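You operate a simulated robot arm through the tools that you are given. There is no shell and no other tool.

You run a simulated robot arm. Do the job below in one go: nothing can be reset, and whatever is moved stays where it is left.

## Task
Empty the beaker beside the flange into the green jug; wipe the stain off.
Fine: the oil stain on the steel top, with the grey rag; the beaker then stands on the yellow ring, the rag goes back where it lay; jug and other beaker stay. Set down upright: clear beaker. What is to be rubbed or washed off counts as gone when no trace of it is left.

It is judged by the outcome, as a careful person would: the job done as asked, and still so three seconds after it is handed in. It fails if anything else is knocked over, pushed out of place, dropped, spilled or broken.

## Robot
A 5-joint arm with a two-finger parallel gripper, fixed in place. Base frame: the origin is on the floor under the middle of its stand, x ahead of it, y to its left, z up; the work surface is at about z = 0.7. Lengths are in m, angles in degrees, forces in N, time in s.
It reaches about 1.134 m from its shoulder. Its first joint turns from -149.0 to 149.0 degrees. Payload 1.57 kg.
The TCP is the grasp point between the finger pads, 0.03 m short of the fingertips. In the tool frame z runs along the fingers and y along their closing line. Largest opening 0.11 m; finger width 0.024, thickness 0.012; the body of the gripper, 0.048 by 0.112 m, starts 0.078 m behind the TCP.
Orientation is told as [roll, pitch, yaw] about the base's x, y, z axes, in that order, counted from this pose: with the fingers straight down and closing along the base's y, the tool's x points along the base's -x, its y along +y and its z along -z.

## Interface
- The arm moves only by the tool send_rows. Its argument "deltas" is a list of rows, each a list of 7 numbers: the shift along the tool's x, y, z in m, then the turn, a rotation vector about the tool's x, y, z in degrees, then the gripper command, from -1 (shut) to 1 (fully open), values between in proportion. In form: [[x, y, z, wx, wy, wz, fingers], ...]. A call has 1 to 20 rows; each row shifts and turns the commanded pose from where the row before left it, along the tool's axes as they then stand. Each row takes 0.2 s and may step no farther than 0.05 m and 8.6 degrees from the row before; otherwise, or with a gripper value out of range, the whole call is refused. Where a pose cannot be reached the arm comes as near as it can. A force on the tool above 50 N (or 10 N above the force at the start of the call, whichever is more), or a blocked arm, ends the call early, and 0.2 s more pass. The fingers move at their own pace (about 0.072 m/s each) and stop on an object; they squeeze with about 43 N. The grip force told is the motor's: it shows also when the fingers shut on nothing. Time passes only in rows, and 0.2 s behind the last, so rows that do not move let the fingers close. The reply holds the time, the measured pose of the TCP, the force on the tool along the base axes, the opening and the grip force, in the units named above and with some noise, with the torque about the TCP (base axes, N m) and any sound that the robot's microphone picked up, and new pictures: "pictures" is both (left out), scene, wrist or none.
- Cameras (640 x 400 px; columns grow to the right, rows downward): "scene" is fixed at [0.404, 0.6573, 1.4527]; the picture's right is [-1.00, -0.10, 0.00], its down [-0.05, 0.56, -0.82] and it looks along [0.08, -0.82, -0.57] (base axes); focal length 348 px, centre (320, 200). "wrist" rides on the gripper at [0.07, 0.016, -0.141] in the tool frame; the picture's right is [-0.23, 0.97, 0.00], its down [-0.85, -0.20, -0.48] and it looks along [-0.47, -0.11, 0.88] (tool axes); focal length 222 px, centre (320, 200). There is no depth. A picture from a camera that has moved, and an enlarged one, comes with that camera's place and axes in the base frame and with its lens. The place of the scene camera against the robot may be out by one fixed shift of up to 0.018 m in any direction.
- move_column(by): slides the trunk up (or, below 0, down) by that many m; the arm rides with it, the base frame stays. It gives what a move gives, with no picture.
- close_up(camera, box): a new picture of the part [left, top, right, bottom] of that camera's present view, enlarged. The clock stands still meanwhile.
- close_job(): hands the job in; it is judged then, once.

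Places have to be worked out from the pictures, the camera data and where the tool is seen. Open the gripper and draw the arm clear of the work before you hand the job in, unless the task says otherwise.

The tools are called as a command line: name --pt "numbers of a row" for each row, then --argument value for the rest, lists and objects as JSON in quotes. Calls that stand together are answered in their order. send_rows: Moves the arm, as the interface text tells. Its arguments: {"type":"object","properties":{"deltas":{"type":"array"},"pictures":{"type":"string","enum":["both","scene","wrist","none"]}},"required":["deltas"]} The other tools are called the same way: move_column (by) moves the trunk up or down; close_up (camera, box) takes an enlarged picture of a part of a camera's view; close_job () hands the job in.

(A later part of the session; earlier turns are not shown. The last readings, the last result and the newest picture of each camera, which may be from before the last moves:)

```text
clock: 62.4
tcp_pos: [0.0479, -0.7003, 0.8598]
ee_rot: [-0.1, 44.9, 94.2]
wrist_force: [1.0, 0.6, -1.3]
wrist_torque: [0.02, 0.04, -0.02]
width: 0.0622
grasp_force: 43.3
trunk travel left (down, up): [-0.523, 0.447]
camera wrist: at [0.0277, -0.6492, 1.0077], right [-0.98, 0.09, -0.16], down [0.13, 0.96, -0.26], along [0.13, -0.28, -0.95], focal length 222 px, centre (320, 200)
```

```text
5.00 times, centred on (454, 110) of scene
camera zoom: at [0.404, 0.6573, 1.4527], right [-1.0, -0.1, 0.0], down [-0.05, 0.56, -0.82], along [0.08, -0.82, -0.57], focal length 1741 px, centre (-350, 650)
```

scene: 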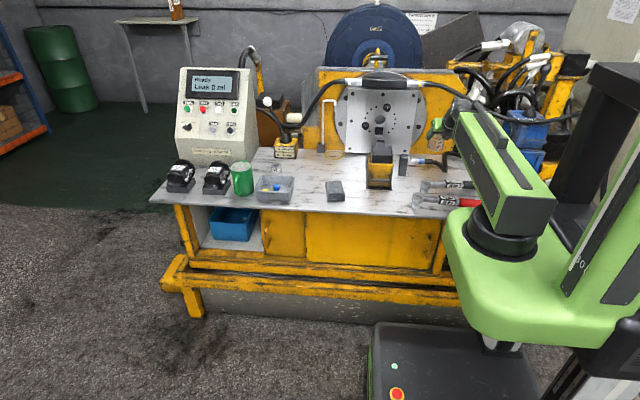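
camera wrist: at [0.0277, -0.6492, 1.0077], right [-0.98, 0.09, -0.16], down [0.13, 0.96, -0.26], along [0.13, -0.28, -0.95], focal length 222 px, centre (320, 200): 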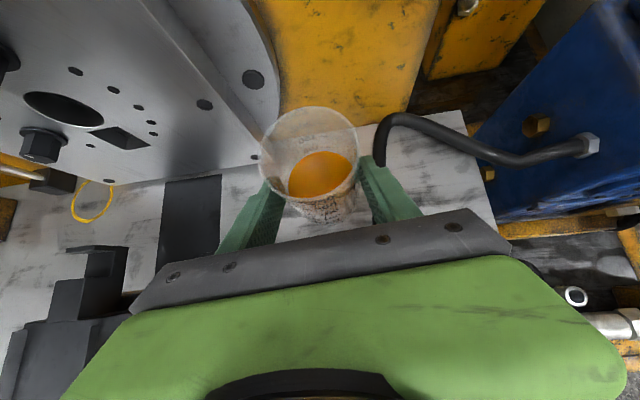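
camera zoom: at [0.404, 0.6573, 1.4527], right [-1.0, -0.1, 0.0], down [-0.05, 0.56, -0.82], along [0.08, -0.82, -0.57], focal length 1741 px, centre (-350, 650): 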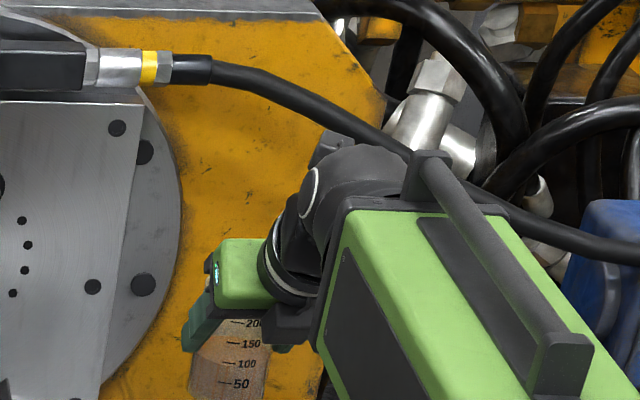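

The beaker is back at r ≈ 0.70, on the same vertical line I lowered through earlier. I'll raise to z = 1.0, then swing in level steps.

move_column --by 0.14

send_rows --pt "-0.0001 -0.0147 -0.0001 0.85 0 -0.85 -1" --pt "-0.0004 -0.0293 -0.0004 1.697 0 -1.697 -1" --pt "-0.0004 -0.0293 -0.0004 1.697 0 -1.697 -1" --pt "-0.0004 -0.0293 -0.0004 1.697 0 -1.697 -1" --pt "-0.0004 -0.0293 -0.0004 1.697 0 -1.697 -1" --pt "-0.0004 -0.0293 -0.0004 1.697 0 -1.697 -1" --pt "-0.0004 -0.0293 -0.0004 1.697 0 -1.697 -1" --pt "-0.0004 -0.0293 -0.0004 1.697 0 -1.697 -1" --pt "-0.0004 -0.0293 -0.0004 1.697 0 -1.697 -1" --pt "-0.0004 -0.0293 -0.0004 1.697 0 -1.697 -1" --pt "-0.0001 -0.0147 -0.0001 0.85 0 -0.85 -1" --pt "0 0 0 0 0 0 -1"

```text
clock: 64.1
tcp_pos: [0.048, -0.6988, 1.0003]
ee_rot: [-0.1, 44.9, 94.3]
wrist_force: [-0.3, 0.5, -1.0]
wrist_torque: [0.02, 0.04, 0.01]
width: 0.0624
grasp_force: 42.8
trunk travel left (down, up): [-0.663, 0.307]
```

```text
clock: 66.7
tcp_pos: [0.3305, -0.6312, 1.0006]
ee_rot: [-0.2, 44.8, 118.2]
wrist_force: [0.0, -0.6, -0.5]
wrist_torque: [-0.01, 0.04, -0.01]
width: 0.0623
grasp_force: 42.9
out of reach, approached as far as the arm can: row 6, 8, 10
trunk travel left (down, up): [-0.663, 0.307]
camera wrist: at [0.2925, -0.5937, 1.1475], right [-0.93, -0.32, -0.16], down [-0.27, 0.93, -0.26], along [0.23, -0.2, -0.95], focal length 222 px, centre (320, 200)
```

scene: 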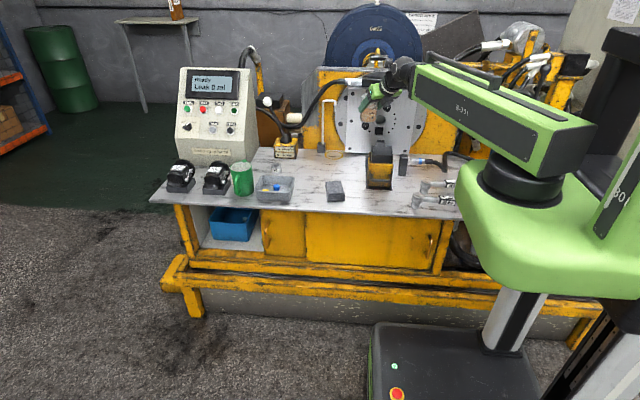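
wrist: 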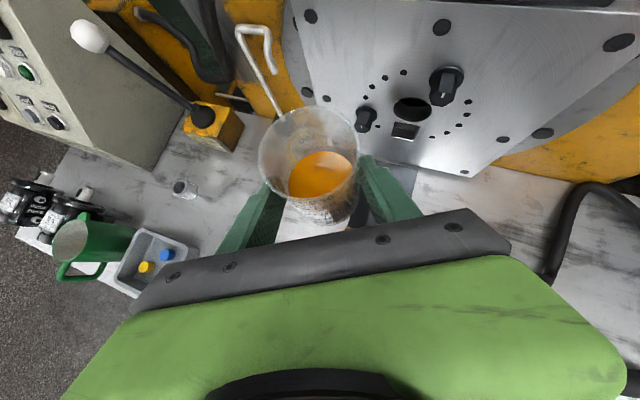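

The swing is level (pitch 44.8°, roll -0.2°). I'll continue to about azimuth -36°, short of the jug, to measure the jug from there.

send_rows --pt "-0.0001 -0.0149 -0.0001 0.85 0 -0.85 -1" --pt "-0.0004 -0.0298 -0.0004 1.697 0 -1.697 -1" --pt "-0.0004 -0.0298 -0.0004 1.697 0 -1.697 -1" --pt "-0.0004 -0.0298 -0.0004 1.697 0 -1.697 -1" --pt "-0.0004 -0.0298 -0.0004 1.697 0 -1.697 -1" --pt "-0.0004 -0.0298 -0.0004 1.697 0 -1.697 -1" --pt "-0.0004 -0.0298 -0.0004 1.697 0 -1.697 -1" --pt "-0.0004 -0.0298 -0.0004 1.697 0 -1.697 -1" --pt "-0.0004 -0.0298 -0.0004 1.697 0 -1.697 -1" --pt "-0.0004 -0.0298 -0.0004 1.697 0 -1.697 -1" --pt "-0.0001 -0.0149 -0.0001 0.85 0 -0.85 -1" --pt "0 0 0 0 0 0 -1"

close_up --camera "wrist" --box '[0, 60, 320, 260]'

close_up --camera "scene" --box '[210, 120, 338, 200]'

```text
clock: 69.3
tcp_pos: [0.5685, -0.4575, 0.9993]
ee_rot: [-0.2, 44.8, 142.5]
wrist_force: [-0.1, -0.3, -1.7]
wrist_torque: [0.04, -0.02, -0.01]
width: 0.0624
grasp_force: 43.0
out of reach, approached as far as the arm can: row 2, 4, 6, 8, 9
trunk travel left (down, up): [-0.663, 0.307]
camera wrist: at [0.5184, -0.4385, 1.1476], right [-0.72, -0.68, -0.16], down [-0.63, 0.73, -0.26], along [0.3, -0.09, -0.95], focal length 222 px, centre (320, 200)
```

scene: 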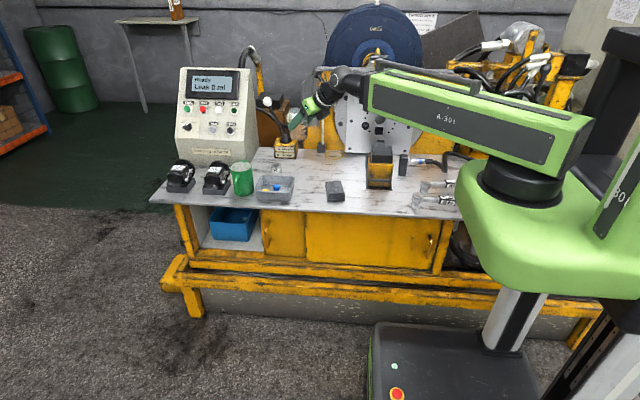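
wrist: 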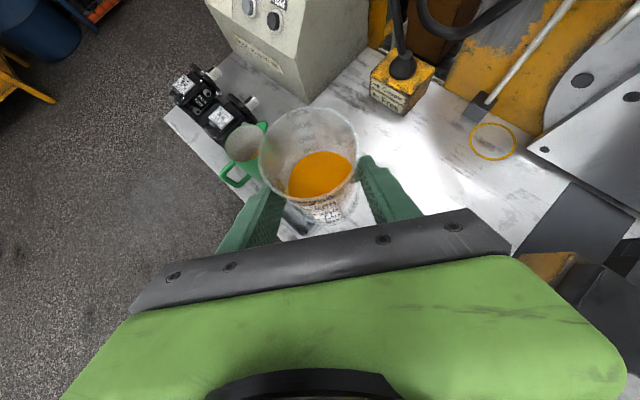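

```text
2.00 times, centred on (160, 160) of wrist
camera zoom: at [0.5184, -0.4385, 1.1476], right [-0.72, -0.68, -0.16], down [-0.63, 0.73, -0.26], along [0.3, -0.09, -0.95], focal length 444 px, centre (640, 280)
```

zoom: 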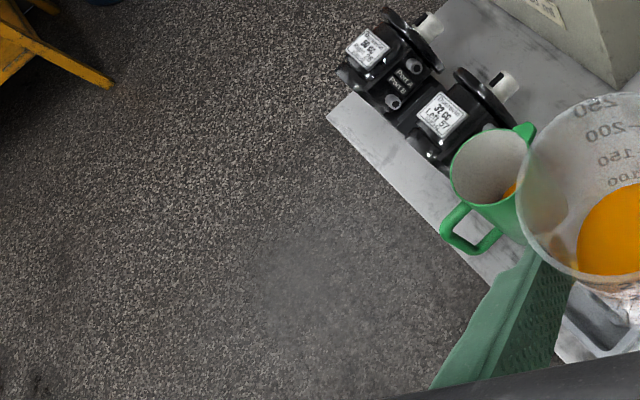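

```text
5.00 times, centred on (274, 160) of scene
camera zoom: at [0.404, 0.6573, 1.4527], right [-1.0, -0.1, 0.0], down [-0.05, 0.56, -0.82], along [0.08, -0.82, -0.57], focal length 1741 px, centre (550, 400)
```

zoom: 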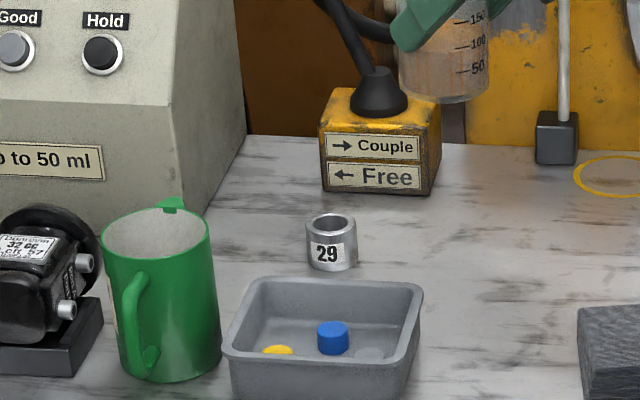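

I need the jug's mouth more accurately, so I'm zooming in on it from the wrist camera.

close_up --camera "wrist" --box '[208, 110, 288, 160]'

close_up --camera "wrist" --box '[208, 150, 288, 200]'

close_up --camera "scene" --box '[218, 150, 282, 190]'

```text
8.00 times, centred on (248, 135) of wrist
camera zoom: at [0.5184, -0.4385, 1.1476], right [-0.72, -0.68, -0.16], down [-0.63, 0.73, -0.26], along [0.3, -0.09, -0.95], focal length 1777 px, centre (896, 720)
```

zoom: 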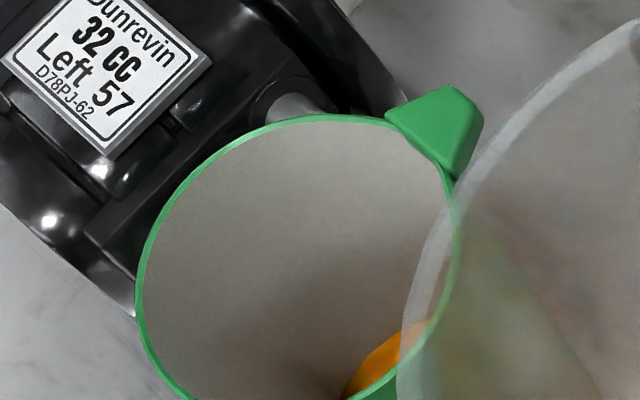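

```text
8.00 times, centred on (248, 175) of wrist
camera zoom: at [0.5184, -0.4385, 1.1476], right [-0.72, -0.68, -0.16], down [-0.63, 0.73, -0.26], along [0.3, -0.09, -0.95], focal length 1777 px, centre (896, 400)
```

zoom: 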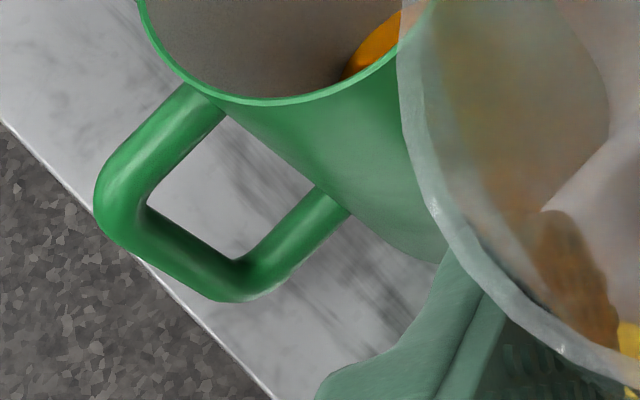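

```text
10.00 times, centred on (250, 170) of scene
camera zoom: at [0.404, 0.6573, 1.4527], right [-1.0, -0.1, 0.0], down [-0.05, 0.56, -0.82], along [0.08, -0.82, -0.57], focal length 3482 px, centre (1020, 500)
```

zoom: 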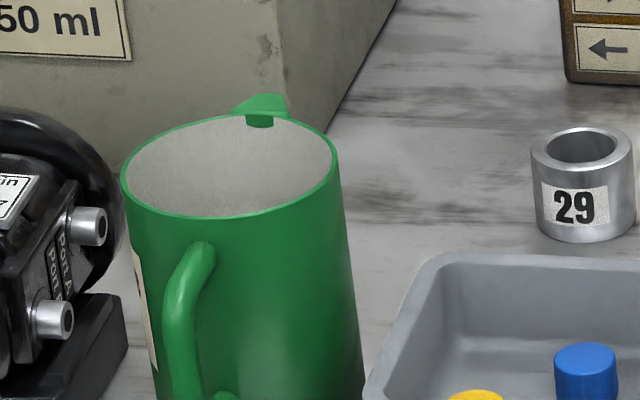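

The jug mouth centre works out at about (0.802, -0.458), rim z ≈ 0.81, outer diameter about 0.077. The pour will be a wrist roll with the lip held over the jug's centre. I'll move level at z = 1.0 to the start point (0.781, -0.514), on the jug's far side from the handle.

send_rows --pt "0.0144 -0.0082 0.0144 0.5515 0 -0.5515 -1" --pt "0.0144 -0.0082 0.0144 0.5515 0 -0.5515 -1" --pt "0.0144 -0.0082 0.0144 0.5515 0 -0.5515 -1" --pt "0.0147 -0.0071 0.0147 0.5515 0 -0.5515 -1" --pt "0.0147 -0.0071 0.0147 0.5515 0 -0.5515 -1" --pt "0.0147 -0.0071 0.0147 0.5515 0 -0.5515 -1" --pt "0.0147 -0.0071 0.0147 0.5515 0 -0.5515 -1" --pt "0.015 -0.006 0.015 0.5515 0 -0.5515 -1" --pt "0.015 -0.006 0.015 0.5515 0 -0.5515 -1" --pt "0.015 -0.006 0.015 0.5515 0 -0.5515 -1" --pt "0 0 0 0 0 0 -1"

close_up --camera "wrist" --box '[120, 80, 440, 280]'

close_up --camera "scene" --box '[200, 90, 328, 200]'

```text
clock: 71.7
tcp_pos: [0.781, -0.512, 0.9999]
ee_rot: [-0.2, 45.1, 150.0]
wrist_force: [-0.4, 0.4, -1.2]
wrist_torque: [0.03, 0.01, 0.0]
width: 0.0625
grasp_force: 43.1
trunk travel left (down, up): [-0.663, 0.307]
camera wrist: at [0.7286, -0.5002, 1.148], right [-0.62, -0.77, -0.16], down [-0.72, 0.64, -0.27], along [0.31, -0.05, -0.95], focal length 222 px, centre (320, 200)
```

scene: 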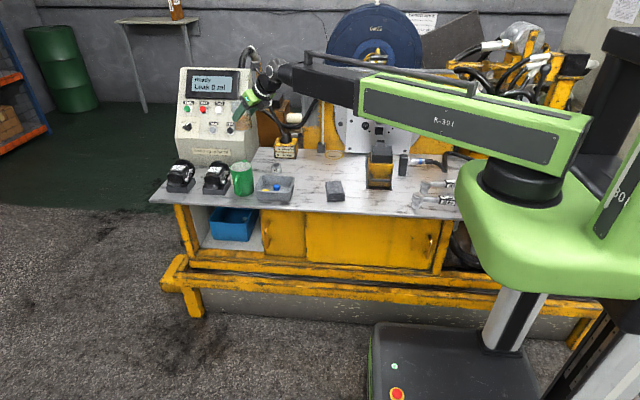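
wrist: 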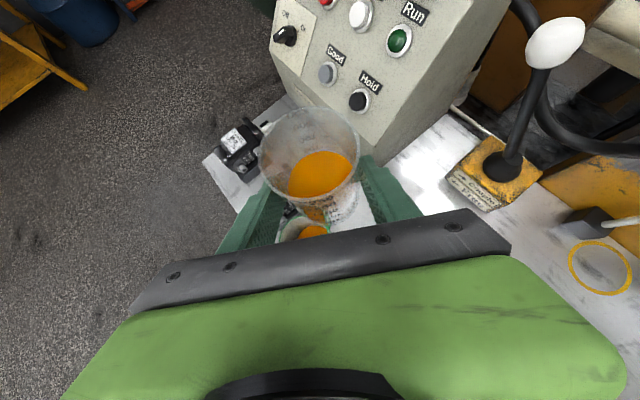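

```text
2.00 times, centred on (280, 180) of wrist
camera zoom: at [0.7286, -0.5002, 1.148], right [-0.62, -0.77, -0.16], down [-0.72, 0.64, -0.27], along [0.31, -0.05, -0.95], focal length 444 px, centre (400, 240)
```

zoom: 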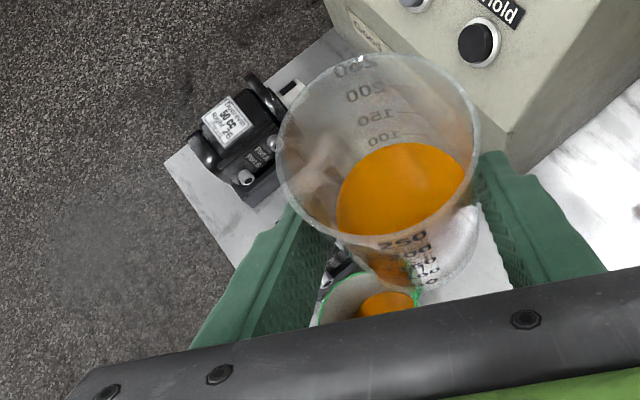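

```text
3.64 times, centred on (264, 145) of scene
camera zoom: at [0.404, 0.6573, 1.4527], right [-1.0, -0.1, 0.0], down [-0.05, 0.56, -0.82], along [0.08, -0.82, -0.57], focal length 1266 px, centre (524, 400)
```

zoom: 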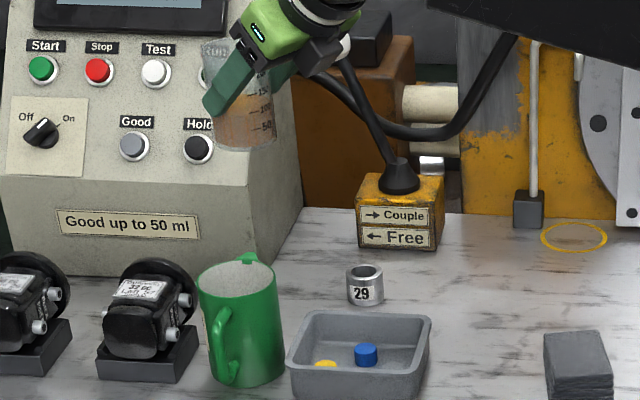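

The beaker is level beside the jug with clear space around. I'll roll the wrist 60°, which tilts the beaker about 41° with no flow yet, keeping the TCP fixed.

send_rows --pt "0 0 0 0 0 -3 -1" --pt "0 0 0 0 0 -5 -1" --pt "0 0 0 0 0 -5 -1" --pt "0 0 0 0 0 -5 -1" --pt "0 0 0 0 0 -5 -1" --pt "0 0 0 0 0 -5 -1" --pt "0 0 0 0 0 -5 -1" --pt "0 0 0 0 0 -5 -1" --pt "0 0 0 0 0 -5 -1" --pt "0 0 0 0 0 -5 -1" --pt "0 0 0 0 0 -5 -1" --pt "0 0 0 0 0 -4 -1" --pt "0 0 0 0 0 -3 -1" --pt "0 0 0 0 0 0 -1"

close_up --camera "scene" --box '[200, 90, 328, 200]'

```text
clock: 74.7
tcp_pos: [0.7789, -0.5142, 1.0003]
ee_rot: [40.9, 20.8, -142.1]
wrist_force: [-0.3, -1.4, -1.3]
wrist_torque: [0.01, 0.03, 0.04]
width: 0.0621
grasp_force: 42.9
trunk travel left (down, up): [-0.663, 0.307]
camera wrist: at [0.749, -0.4351, 1.1333], right [0.11, -0.85, 0.52], down [-0.98, -0.18, -0.09], along [0.17, -0.5, -0.85], focal length 222 px, centre (320, 200)
```

scene: 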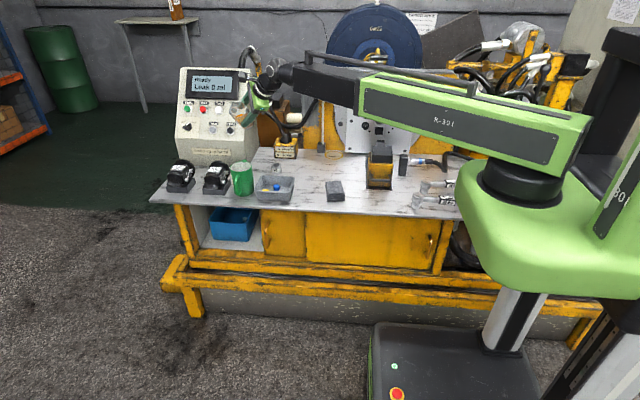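
wrist: 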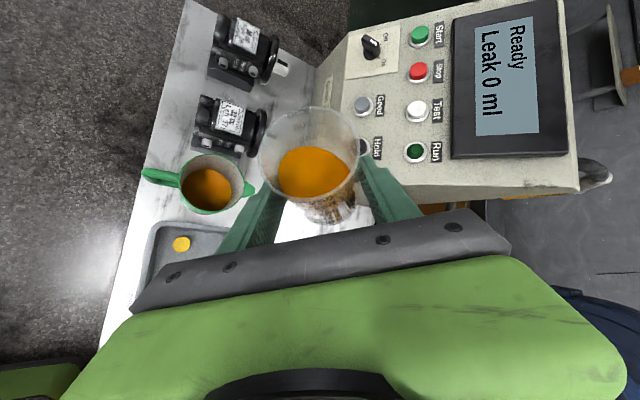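

```text
3.64 times, centred on (264, 145) of scene
camera zoom: at [0.404, 0.6573, 1.4527], right [-1.0, -0.1, 0.0], down [-0.05, 0.56, -0.82], along [0.08, -0.82, -0.57], focal length 1266 px, centre (524, 400)
```

zoom: 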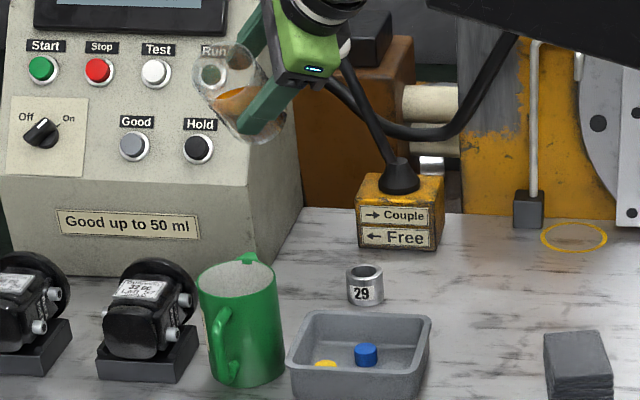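

At 41° tilt nothing has spilled, and the wrist view now looks right into the jug. I'll measure the mouth again from here.

close_up --camera "wrist" --box '[140, 140, 268, 220]'

close_up --camera "wrist" --box '[230, 90, 390, 240]'

```text
5.00 times, centred on (204, 180) of wrist
camera zoom: at [0.749, -0.4351, 1.1333], right [0.11, -0.85, 0.52], down [-0.98, -0.18, -0.09], along [0.17, -0.5, -0.85], focal length 1111 px, centre (900, 300)
```

zoom: 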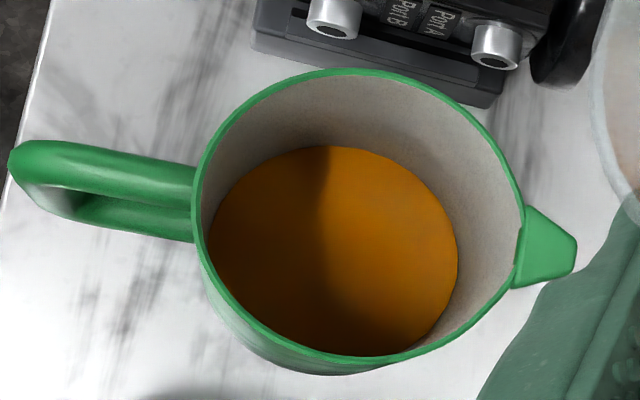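

```text
2.67 times, centred on (310, 165) of wrist
camera zoom: at [0.749, -0.4351, 1.1333], right [0.11, -0.85, 0.52], down [-0.98, -0.18, -0.09], along [0.17, -0.5, -0.85], focal length 592 px, centre (347, 293)
```

zoom: 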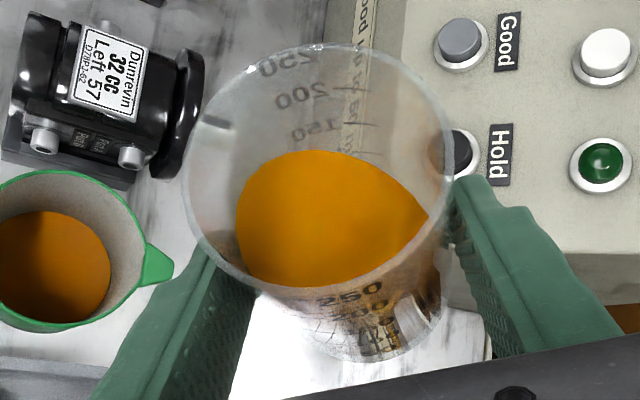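

The jug's mouth centre refines to (0.804, -0.4575), diameter 0.079, with some liquid already inside and about 8 cm of free depth. I'll nudge the TCP 4 mm to suit, then lower towards the pouring height.

send_rows --pt "0.003 0.0008 0.0022 0 0 0 -1" --pt "0 0 0 0 0 0 -1" --pictures "none"

move_column --by -0.095

send_rows --pt "0 0 0 0 0 0 -1"

close_up --camera "scene" --box '[210, 120, 306, 200]'

close_up --camera "wrist" --box '[130, 90, 386, 250]'

```text
clock: 75.3
tcp_pos: [0.7832, -0.5136, 0.9999]
ee_rot: [40.8, 20.8, -141.9]
wrist_force: [-1.0, 0.9, -0.8]
wrist_torque: [0.0, 0.01, -0.06]
width: 0.0622
grasp_force: 43.1
trunk travel left (down, up): [-0.663, 0.307]
```

```text
clock: 76.6
tcp_pos: [0.7832, -0.5144, 0.9048]
ee_rot: [40.8, 20.8, -142.0]
wrist_force: [0.7, 0.4, -2.0]
wrist_torque: [0.03, 0.03, -0.01]
width: 0.0622
grasp_force: 43.2
trunk travel left (down, up): [-0.568, 0.402]
```

```text
clock: 77.0
tcp_pos: [0.7855, -0.5128, 0.9054]
ee_rot: [40.7, 20.8, -142.0]
wrist_force: [0.4, 0.5, -1.7]
wrist_torque: [0.04, 0.02, 0.0]
width: 0.0625
grasp_force: 43.0
trunk travel left (down, up): [-0.568, 0.402]
camera wrist: at [0.7527, -0.4354, 1.0383], right [0.11, -0.85, 0.51], down [-0.98, -0.18, -0.09], along [0.16, -0.49, -0.85], focal length 222 px, centre (320, 200)
```

scene: 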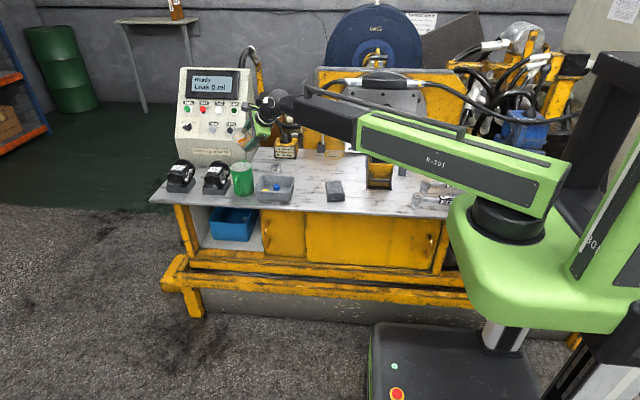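
wrist: 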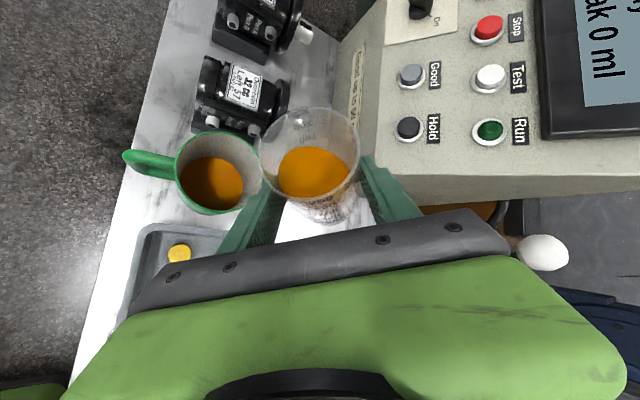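

```text
5.00 times, centred on (258, 160) of scene
camera zoom: at [0.404, 0.6573, 1.4527], right [-1.0, -0.1, 0.0], down [-0.05, 0.56, -0.82], along [0.08, -0.82, -0.57], focal length 1741 px, centre (630, 400)
```

zoom: 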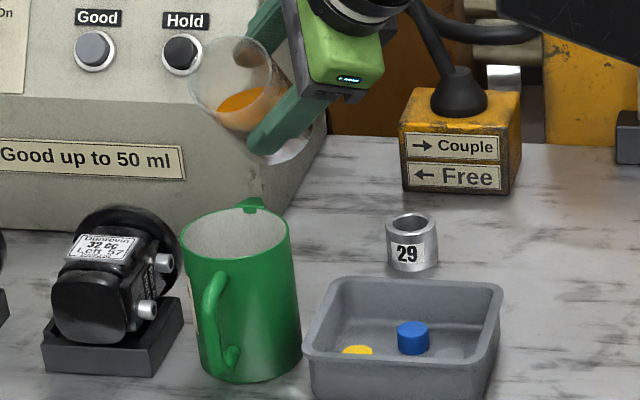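

```text
2.50 times, centred on (258, 170) of wrist
camera zoom: at [0.7527, -0.4354, 1.0383], right [0.11, -0.85, 0.51], down [-0.98, -0.18, -0.09], along [0.16, -0.49, -0.85], focal length 555 px, centre (475, 275)
```

zoom: 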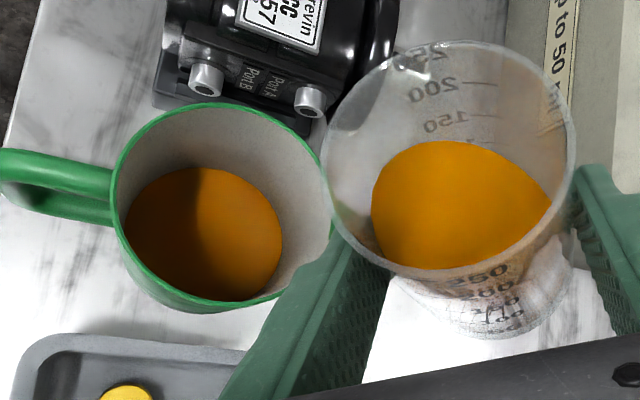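

Alignment looks right: TCP (0.7828, -0.5136), jug centre (0.803, -0.456). I'll lower to z ≈ 0.884 and roll on to 90° (60° beaker tilt), moving the TCP so the lip stays over the jug.

move_column --by -0.02

send_rows --pt "0.0008 0.00047 0.00074 0 0 -3 -1" --pt "0.0008 0.00047 0.00074 0 0 -3 -1" --pt "0.0008 0.00047 0.00074 0 0 -3 -1" --pt "0.0008 0.00047 0.00074 0 0 -3 -1" --pt "0.0008 0.00047 0.00074 0 0 -3 -1" --pt "0.00091 0.00083 0.00093 0 0 -3 -1" --pt "0.00091 0.00083 0.00093 0 0 -3 -1" --pt "0.00091 0.00083 0.00093 0 0 -3 -1" --pt "0.00091 0.00083 0.00093 0 0 -3 -1" --pt "0.00091 0.00083 0.00093 0 0 -3 -1"

close_up --camera "scene" --box '[210, 120, 306, 200]'

close_up --camera "wrist" --box '[130, 90, 386, 250]'

```text
clock: 77.6
tcp_pos: [0.7839, -0.5153, 0.8847]
ee_rot: [40.7, 20.8, -141.9]
wrist_force: [0.5, 0.3, -1.0]
wrist_torque: [0.01, 0.02, 0.0]
width: 0.0621
grasp_force: 43.0
trunk travel left (down, up): [-0.548, 0.422]
```

```text
clock: 79.8
tcp_pos: [0.7984, -0.5156, 0.8843]
ee_rot: [45.1, 0.2, -119.7]
wrist_force: [0.2, 0.4, -0.8]
wrist_torque: [0.04, 0.05, 0.0]
width: 0.0619
grasp_force: 42.9
trunk travel left (down, up): [-0.548, 0.422]
camera wrist: at [0.7552, -0.4097, 0.9952], right [0.48, -0.54, 0.69], down [-0.84, -0.5, 0.2], along [0.24, -0.67, -0.7], focal length 222 px, centre (320, 200)
```

scene: 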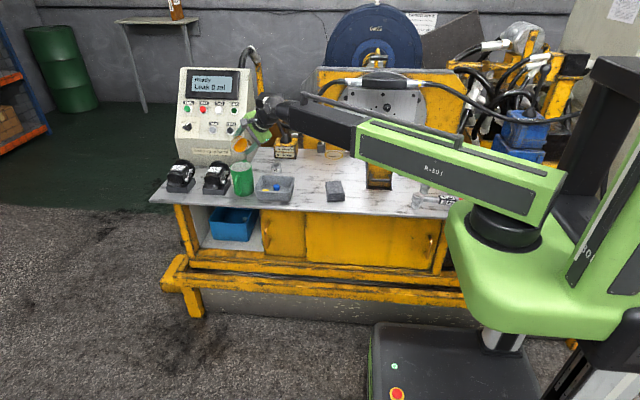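
wrist: 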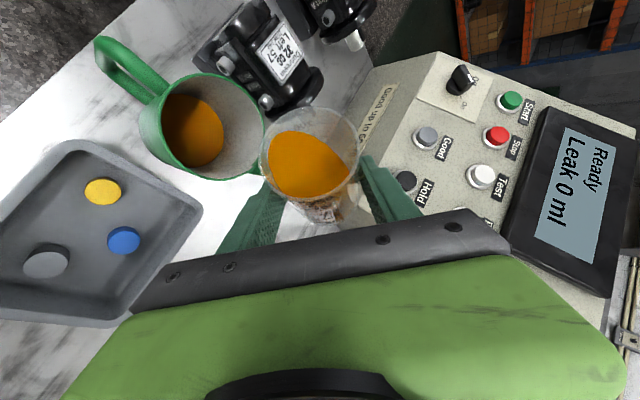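

```text
5.00 times, centred on (258, 160) of scene
camera zoom: at [0.404, 0.6573, 1.4527], right [-1.0, -0.1, 0.0], down [-0.05, 0.56, -0.82], along [0.08, -0.82, -0.57], focal length 1741 px, centre (630, 400)
```

zoom: 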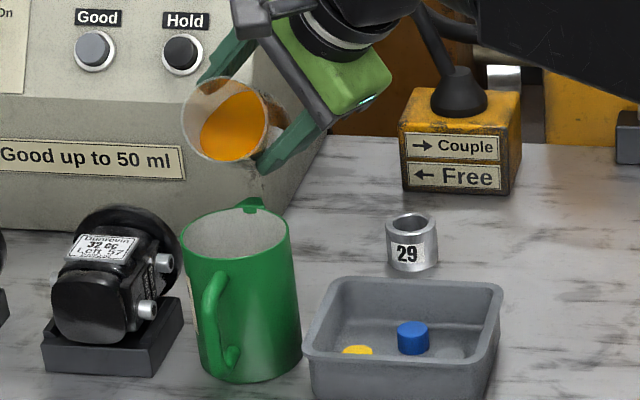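

```text
2.50 times, centred on (258, 170) of wrist
camera zoom: at [0.7552, -0.4097, 0.9952], right [0.48, -0.54, 0.69], down [-0.84, -0.5, 0.2], along [0.24, -0.67, -0.7], focal length 555 px, centre (475, 275)
```

zoom: 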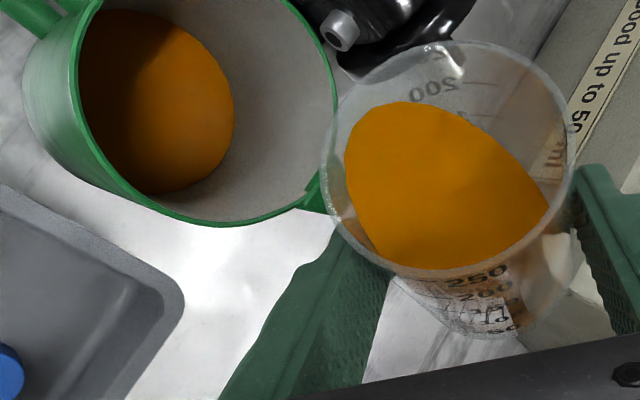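

The liquid has reached close to the lip but isn't flowing. The point below the lip projects well inside the jug's mouth. I'll roll to 105° and check that the first flow goes in.

send_rows --pt "0.0011 0.00096 0.00081 0 0 -3 -1" --pt "0.0011 0.00096 0.00081 0 0 -3 -1" --pt "0.0011 0.00096 0.00081 0 0 -3 -1" --pt "0.0011 0.00096 0.00081 0 0 -3 -1" --pt "0.0011 0.00096 0.00081 0 0 -3 -1"

close_up --camera "scene" --box '[210, 120, 306, 200]'

close_up --camera "wrist" --box '[130, 70, 386, 230]'

```text
clock: 81.0
tcp_pos: [0.8046, -0.5123, 0.8856]
ee_rot: [44.1, -10.5, -109.0]
wrist_force: [0.5, 0.4, -0.8]
wrist_torque: [0.05, 0.02, -0.02]
width: 0.0622
grasp_force: 42.7
trunk travel left (down, up): [-0.548, 0.422]
camera wrist: at [0.7523, -0.3983, 0.9822], right [0.63, -0.32, 0.71], down [-0.71, -0.6, 0.36], along [0.31, -0.73, -0.61], focal length 222 px, centre (320, 200)
```

scene: 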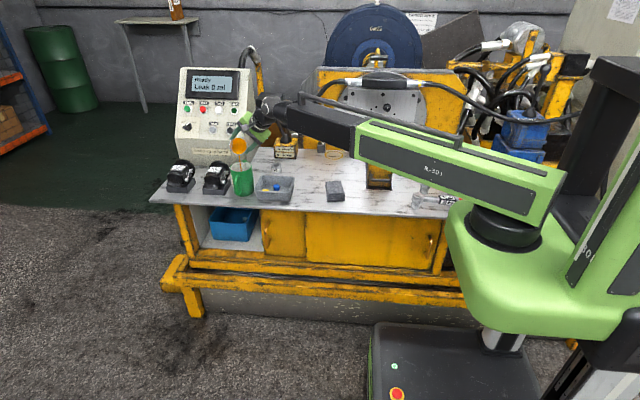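
wrist: 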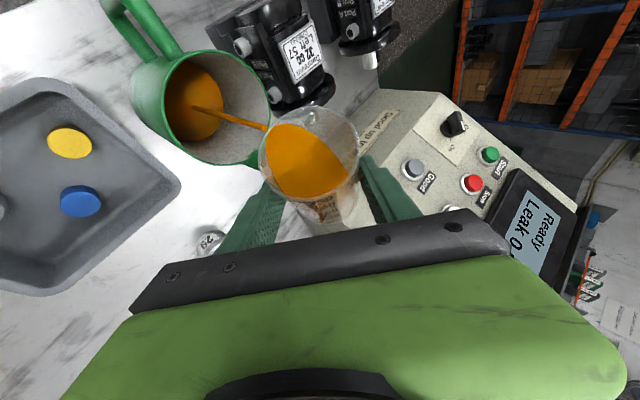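

```text
5.00 times, centred on (258, 160) of scene
camera zoom: at [0.404, 0.6573, 1.4527], right [-1.0, -0.1, 0.0], down [-0.05, 0.56, -0.82], along [0.08, -0.82, -0.57], focal length 1741 px, centre (630, 400)
```

zoom: 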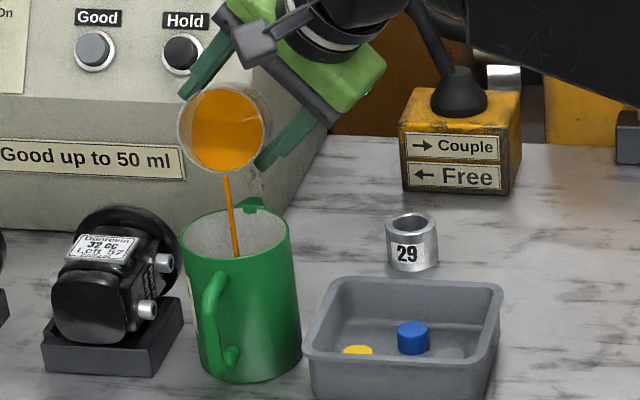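

```text
2.50 times, centred on (258, 150) of wrist
camera zoom: at [0.7523, -0.3983, 0.9822], right [0.63, -0.32, 0.71], down [-0.71, -0.6, 0.36], along [0.31, -0.73, -0.61], focal length 555 px, centre (475, 325)
```

zoom: 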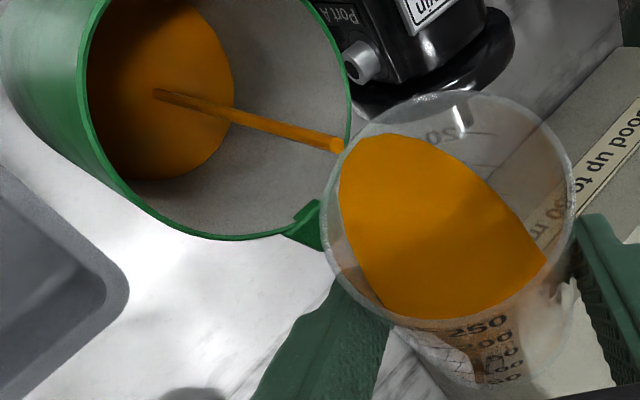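

A thin stream runs from the lip into the middle of the jug. I'll carry on rolling slowly to 120°, with a short hold.

send_rows --pt "0.0006 0.0006 0.00033 0 0 -1.5 -1" --pt "0.0006 0.0006 0.00033 0 0 -1.5 -1" --pt "0.0006 0.0006 0.00033 0 0 -1.5 -1" --pt "0.0006 0.0006 0.00033 0 0 -1.5 -1" --pt "0.0006 0.0006 0.00033 0 0 -1.5 -1" --pt "0.0006 0.0006 0.00033 0 0 -1.5 -1" --pt "0.0006 0.0006 0.00033 0 0 -1.5 -1" --pt "0.0006 0.0006 0.00033 0 0 -1.5 -1" --pt "0.0006 0.0006 0.00033 0 0 -1.5 -1" --pt "0.0006 0.0006 0.00033 0 0 -1.5 -1" --pt "0 0 0 0 0 0 -1"

close_up --camera "scene" --box '[210, 120, 306, 200]'

close_up --camera "wrist" --box '[130, 50, 386, 210]'

```text
clock: 83.4
tcp_pos: [0.8129, -0.5074, 0.8854]
ee_rot: [41.0, -20.6, -97.6]
wrist_force: [0.3, -0.1, -1.4]
wrist_torque: [0.0, 0.01, -0.01]
width: 0.062
grasp_force: 43.0
trunk travel left (down, up): [-0.548, 0.422]
camera wrist: at [0.7477, -0.39, 0.9691], right [0.73, -0.09, 0.68], down [-0.55, -0.65, 0.52], along [0.4, -0.75, -0.52], focal length 222 px, centre (320, 200)
```

scene: 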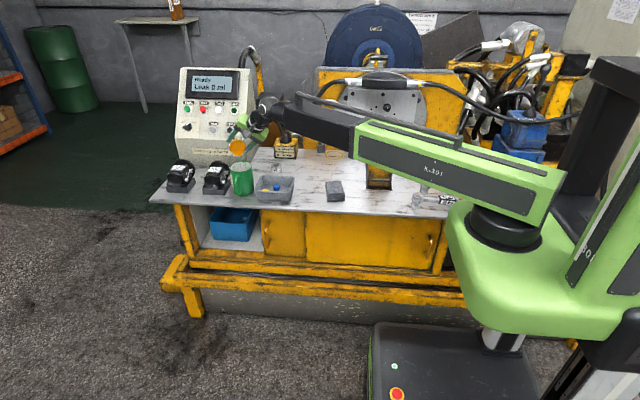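
wrist: 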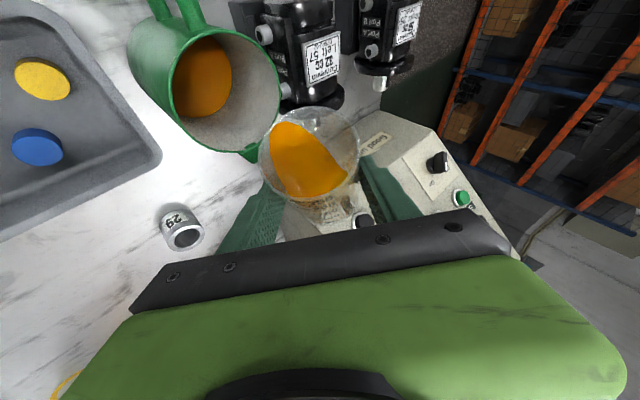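

```text
5.00 times, centred on (258, 160) of scene
camera zoom: at [0.404, 0.6573, 1.4527], right [-1.0, -0.1, 0.0], down [-0.05, 0.56, -0.82], along [0.08, -0.82, -0.57], focal length 1741 px, centre (630, 400)
```

zoom: 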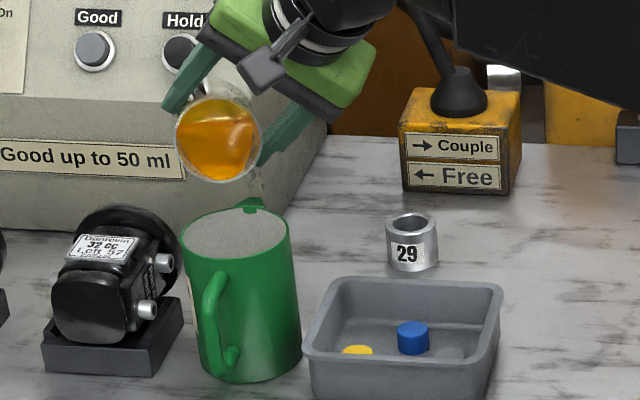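

```text
2.50 times, centred on (258, 130) of wrist
camera zoom: at [0.7477, -0.39, 0.9691], right [0.73, -0.09, 0.68], down [-0.55, -0.65, 0.52], along [0.4, -0.75, -0.52], focal length 555 px, centre (475, 375)
```

zoom: 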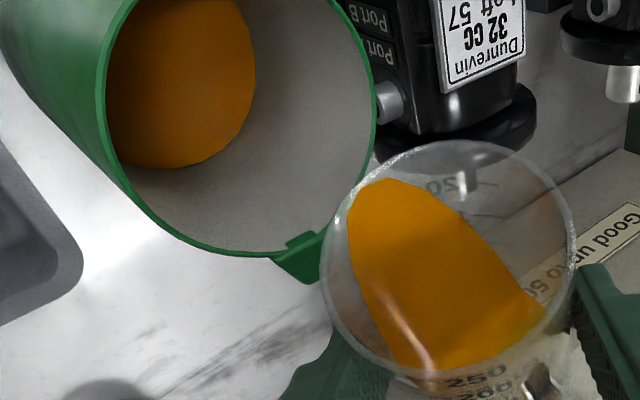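

The flow paused at this tilt, and the TCP is within 1 mm of plan. I'll continue rolling from 120° to 150° at a steady pace.

send_rows --pt "0.00075 0.00099 0.00033 0 0 -2 -1" --pt "0.00075 0.00099 0.00033 0 0 -2 -1" --pt "0.00075 0.00099 0.00033 0 0 -2 -1" --pt "0.00075 0.00099 0.00033 0 0 -2 -1" --pt "0.00075 0.00099 0.00033 0 0 -2 -1" --pt "0.00075 0.00099 0.00033 0 0 -2 -1" --pt "0.00075 0.00099 0.00033 0 0 -2 -1" --pt "0.0007 0.0011 0.00028 0 0 -2 -1" --pt "0.00062 0.00117 0.00022 0 0 -2 -1" --pt "0.00062 0.00117 0.00022 0 0 -2 -1"

close_up --camera "scene" --box '[210, 120, 306, 200]'

close_up --camera "wrist" --box '[130, 50, 386, 210]'

```text
clock: 85.6
tcp_pos: [0.8219, -0.4993, 0.8848]
ee_rot: [32.9, -32.8, -79.7]
wrist_force: [-0.6, 0.6, -1.2]
wrist_torque: [0.0, 0.05, -0.03]
width: 0.0623
grasp_force: 42.8
trunk travel left (down, up): [-0.548, 0.422]
camera wrist: at [0.7375, -0.3831, 0.9534], right [0.79, 0.24, 0.57], down [-0.32, -0.63, 0.71], along [0.53, -0.74, -0.42], focal length 222 px, centre (320, 200)
```

scene: 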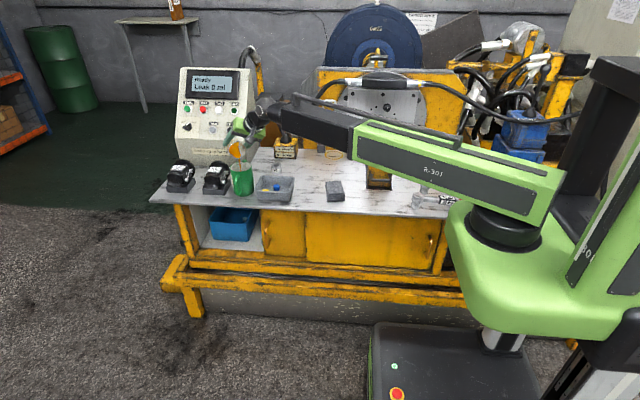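
wrist: 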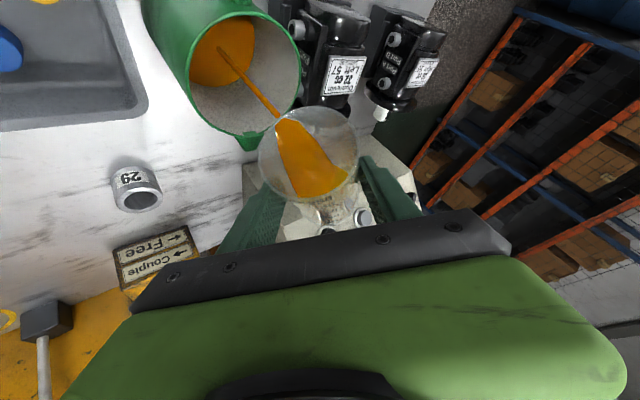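

```text
5.00 times, centred on (258, 160) of scene
camera zoom: at [0.404, 0.6573, 1.4527], right [-1.0, -0.1, 0.0], down [-0.05, 0.56, -0.82], along [0.08, -0.82, -0.57], focal length 1741 px, centre (630, 400)
```

zoom: 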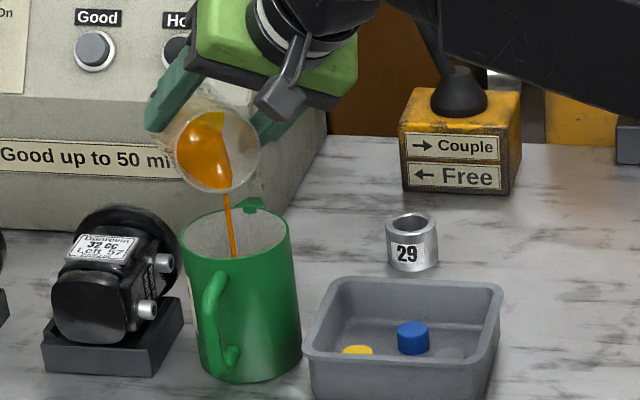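

```text
2.50 times, centred on (258, 130) of wrist
camera zoom: at [0.7375, -0.3831, 0.9534], right [0.79, 0.24, 0.57], down [-0.32, -0.63, 0.71], along [0.53, -0.74, -0.42], focal length 555 px, centre (475, 375)
```

zoom: 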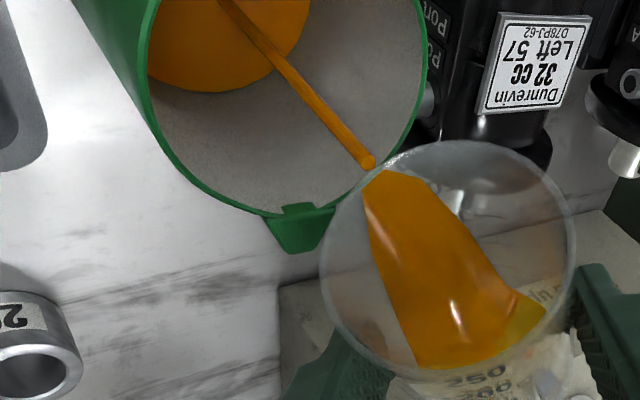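

The stream still falls in the middle of the jug. I'll roll on from 140° to 180°, which lays the beaker at 90° tilt.

send_rows --pt "0.00062 0.00117 0.00022 0 0 -2 -1" --pt "0.00062 0.00117 0.00022 0 0 -2 -1" --pt "0.00062 0.00117 0.00022 0 0 -2 -1" --pt "0.00062 0.00117 0.00022 0 0 -2 -1" --pt "0.00062 0.00117 0.00022 0 0 -2 -1" --pt "0.0005 0.00162 0.00015 0 0 -2.5 -1" --pt "0.0005 0.00162 0.00015 0 0 -2.5 -1" --pt "0.0005 0.00162 0.00015 0 0 -2.5 -1" --pt "0.0005 0.00162 0.00015 0 0 -2.5 -1" --pt "0.0005 0.00162 0.00015 0 0 -2.5 -1" --pt "0.0005 0.00162 0.00015 0 0 -2.5 -1" --pt "0.00018 0.00171 5e-05 0 0 -2.5 -1" --pt "0.00018 0.00171 5e-05 0 0 -2.5 -1" --pt "0.00018 0.00171 5e-05 0 0 -2.5 -1" --pt "0.00018 0.00171 5e-05 0 0 -2.5 -1" --pt "0.00018 0.00171 5e-05 0 0 -2.5 -1" --pt "0.00018 0.00171 5e-05 0 0 -2.5 -1" --pt "0 0 0 0 0 0 -1"

close_up --camera "scene" --box '[210, 120, 306, 200]'

close_up --camera "wrist" --box '[130, 50, 386, 210]'

```text
clock: 89.4
tcp_pos: [0.8396, -0.478, 0.8855]
ee_rot: [0.0, -45.1, -29.7]
wrist_force: [-0.4, 0.1, -0.1]
wrist_torque: [0.0, 0.01, 0.01]
width: 0.0622
grasp_force: 42.7
trunk travel left (down, up): [-0.548, 0.422]
camera wrist: at [0.7175, -0.3884, 0.9344], right [0.62, 0.77, 0.16], down [0.13, -0.31, 0.94], along [0.77, -0.57, -0.29], focal length 222 px, centre (320, 200)
```

scene: 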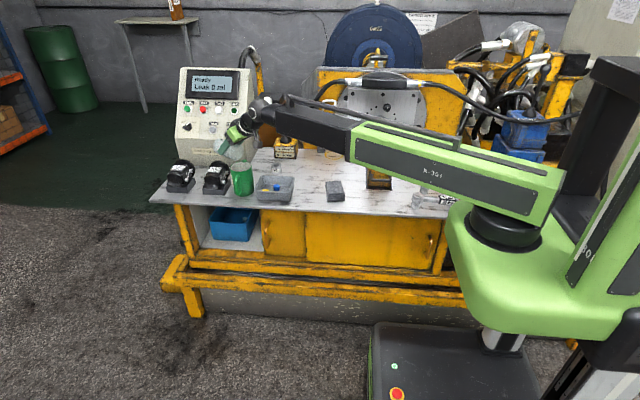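
wrist: 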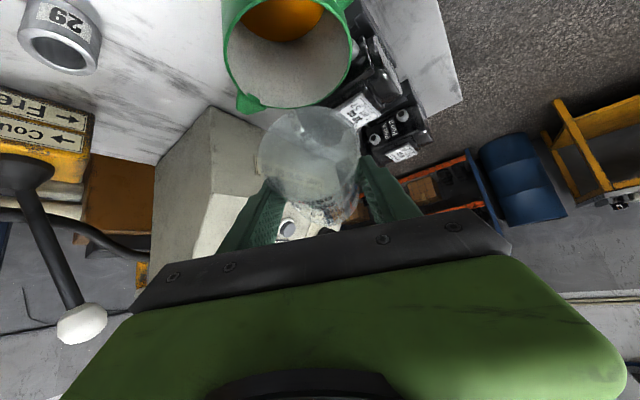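

```text
5.00 times, centred on (258, 160) of scene
camera zoom: at [0.404, 0.6573, 1.4527], right [-1.0, -0.1, 0.0], down [-0.05, 0.56, -0.82], along [0.08, -0.82, -0.57], focal length 1741 px, centre (630, 400)
```

zoom: 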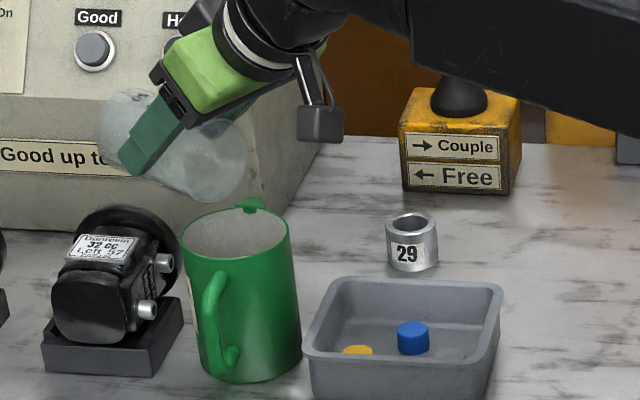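

```text
2.50 times, centred on (258, 130) of wrist
camera zoom: at [0.7175, -0.3884, 0.9344], right [0.62, 0.77, 0.16], down [0.13, -0.31, 0.94], along [0.77, -0.57, -0.29], focal length 555 px, centre (475, 375)
```

zoom: 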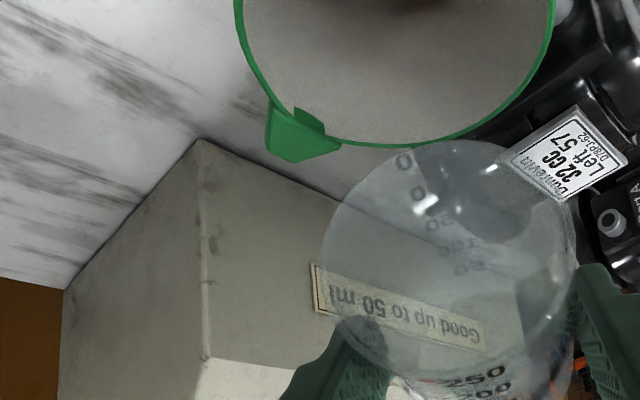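

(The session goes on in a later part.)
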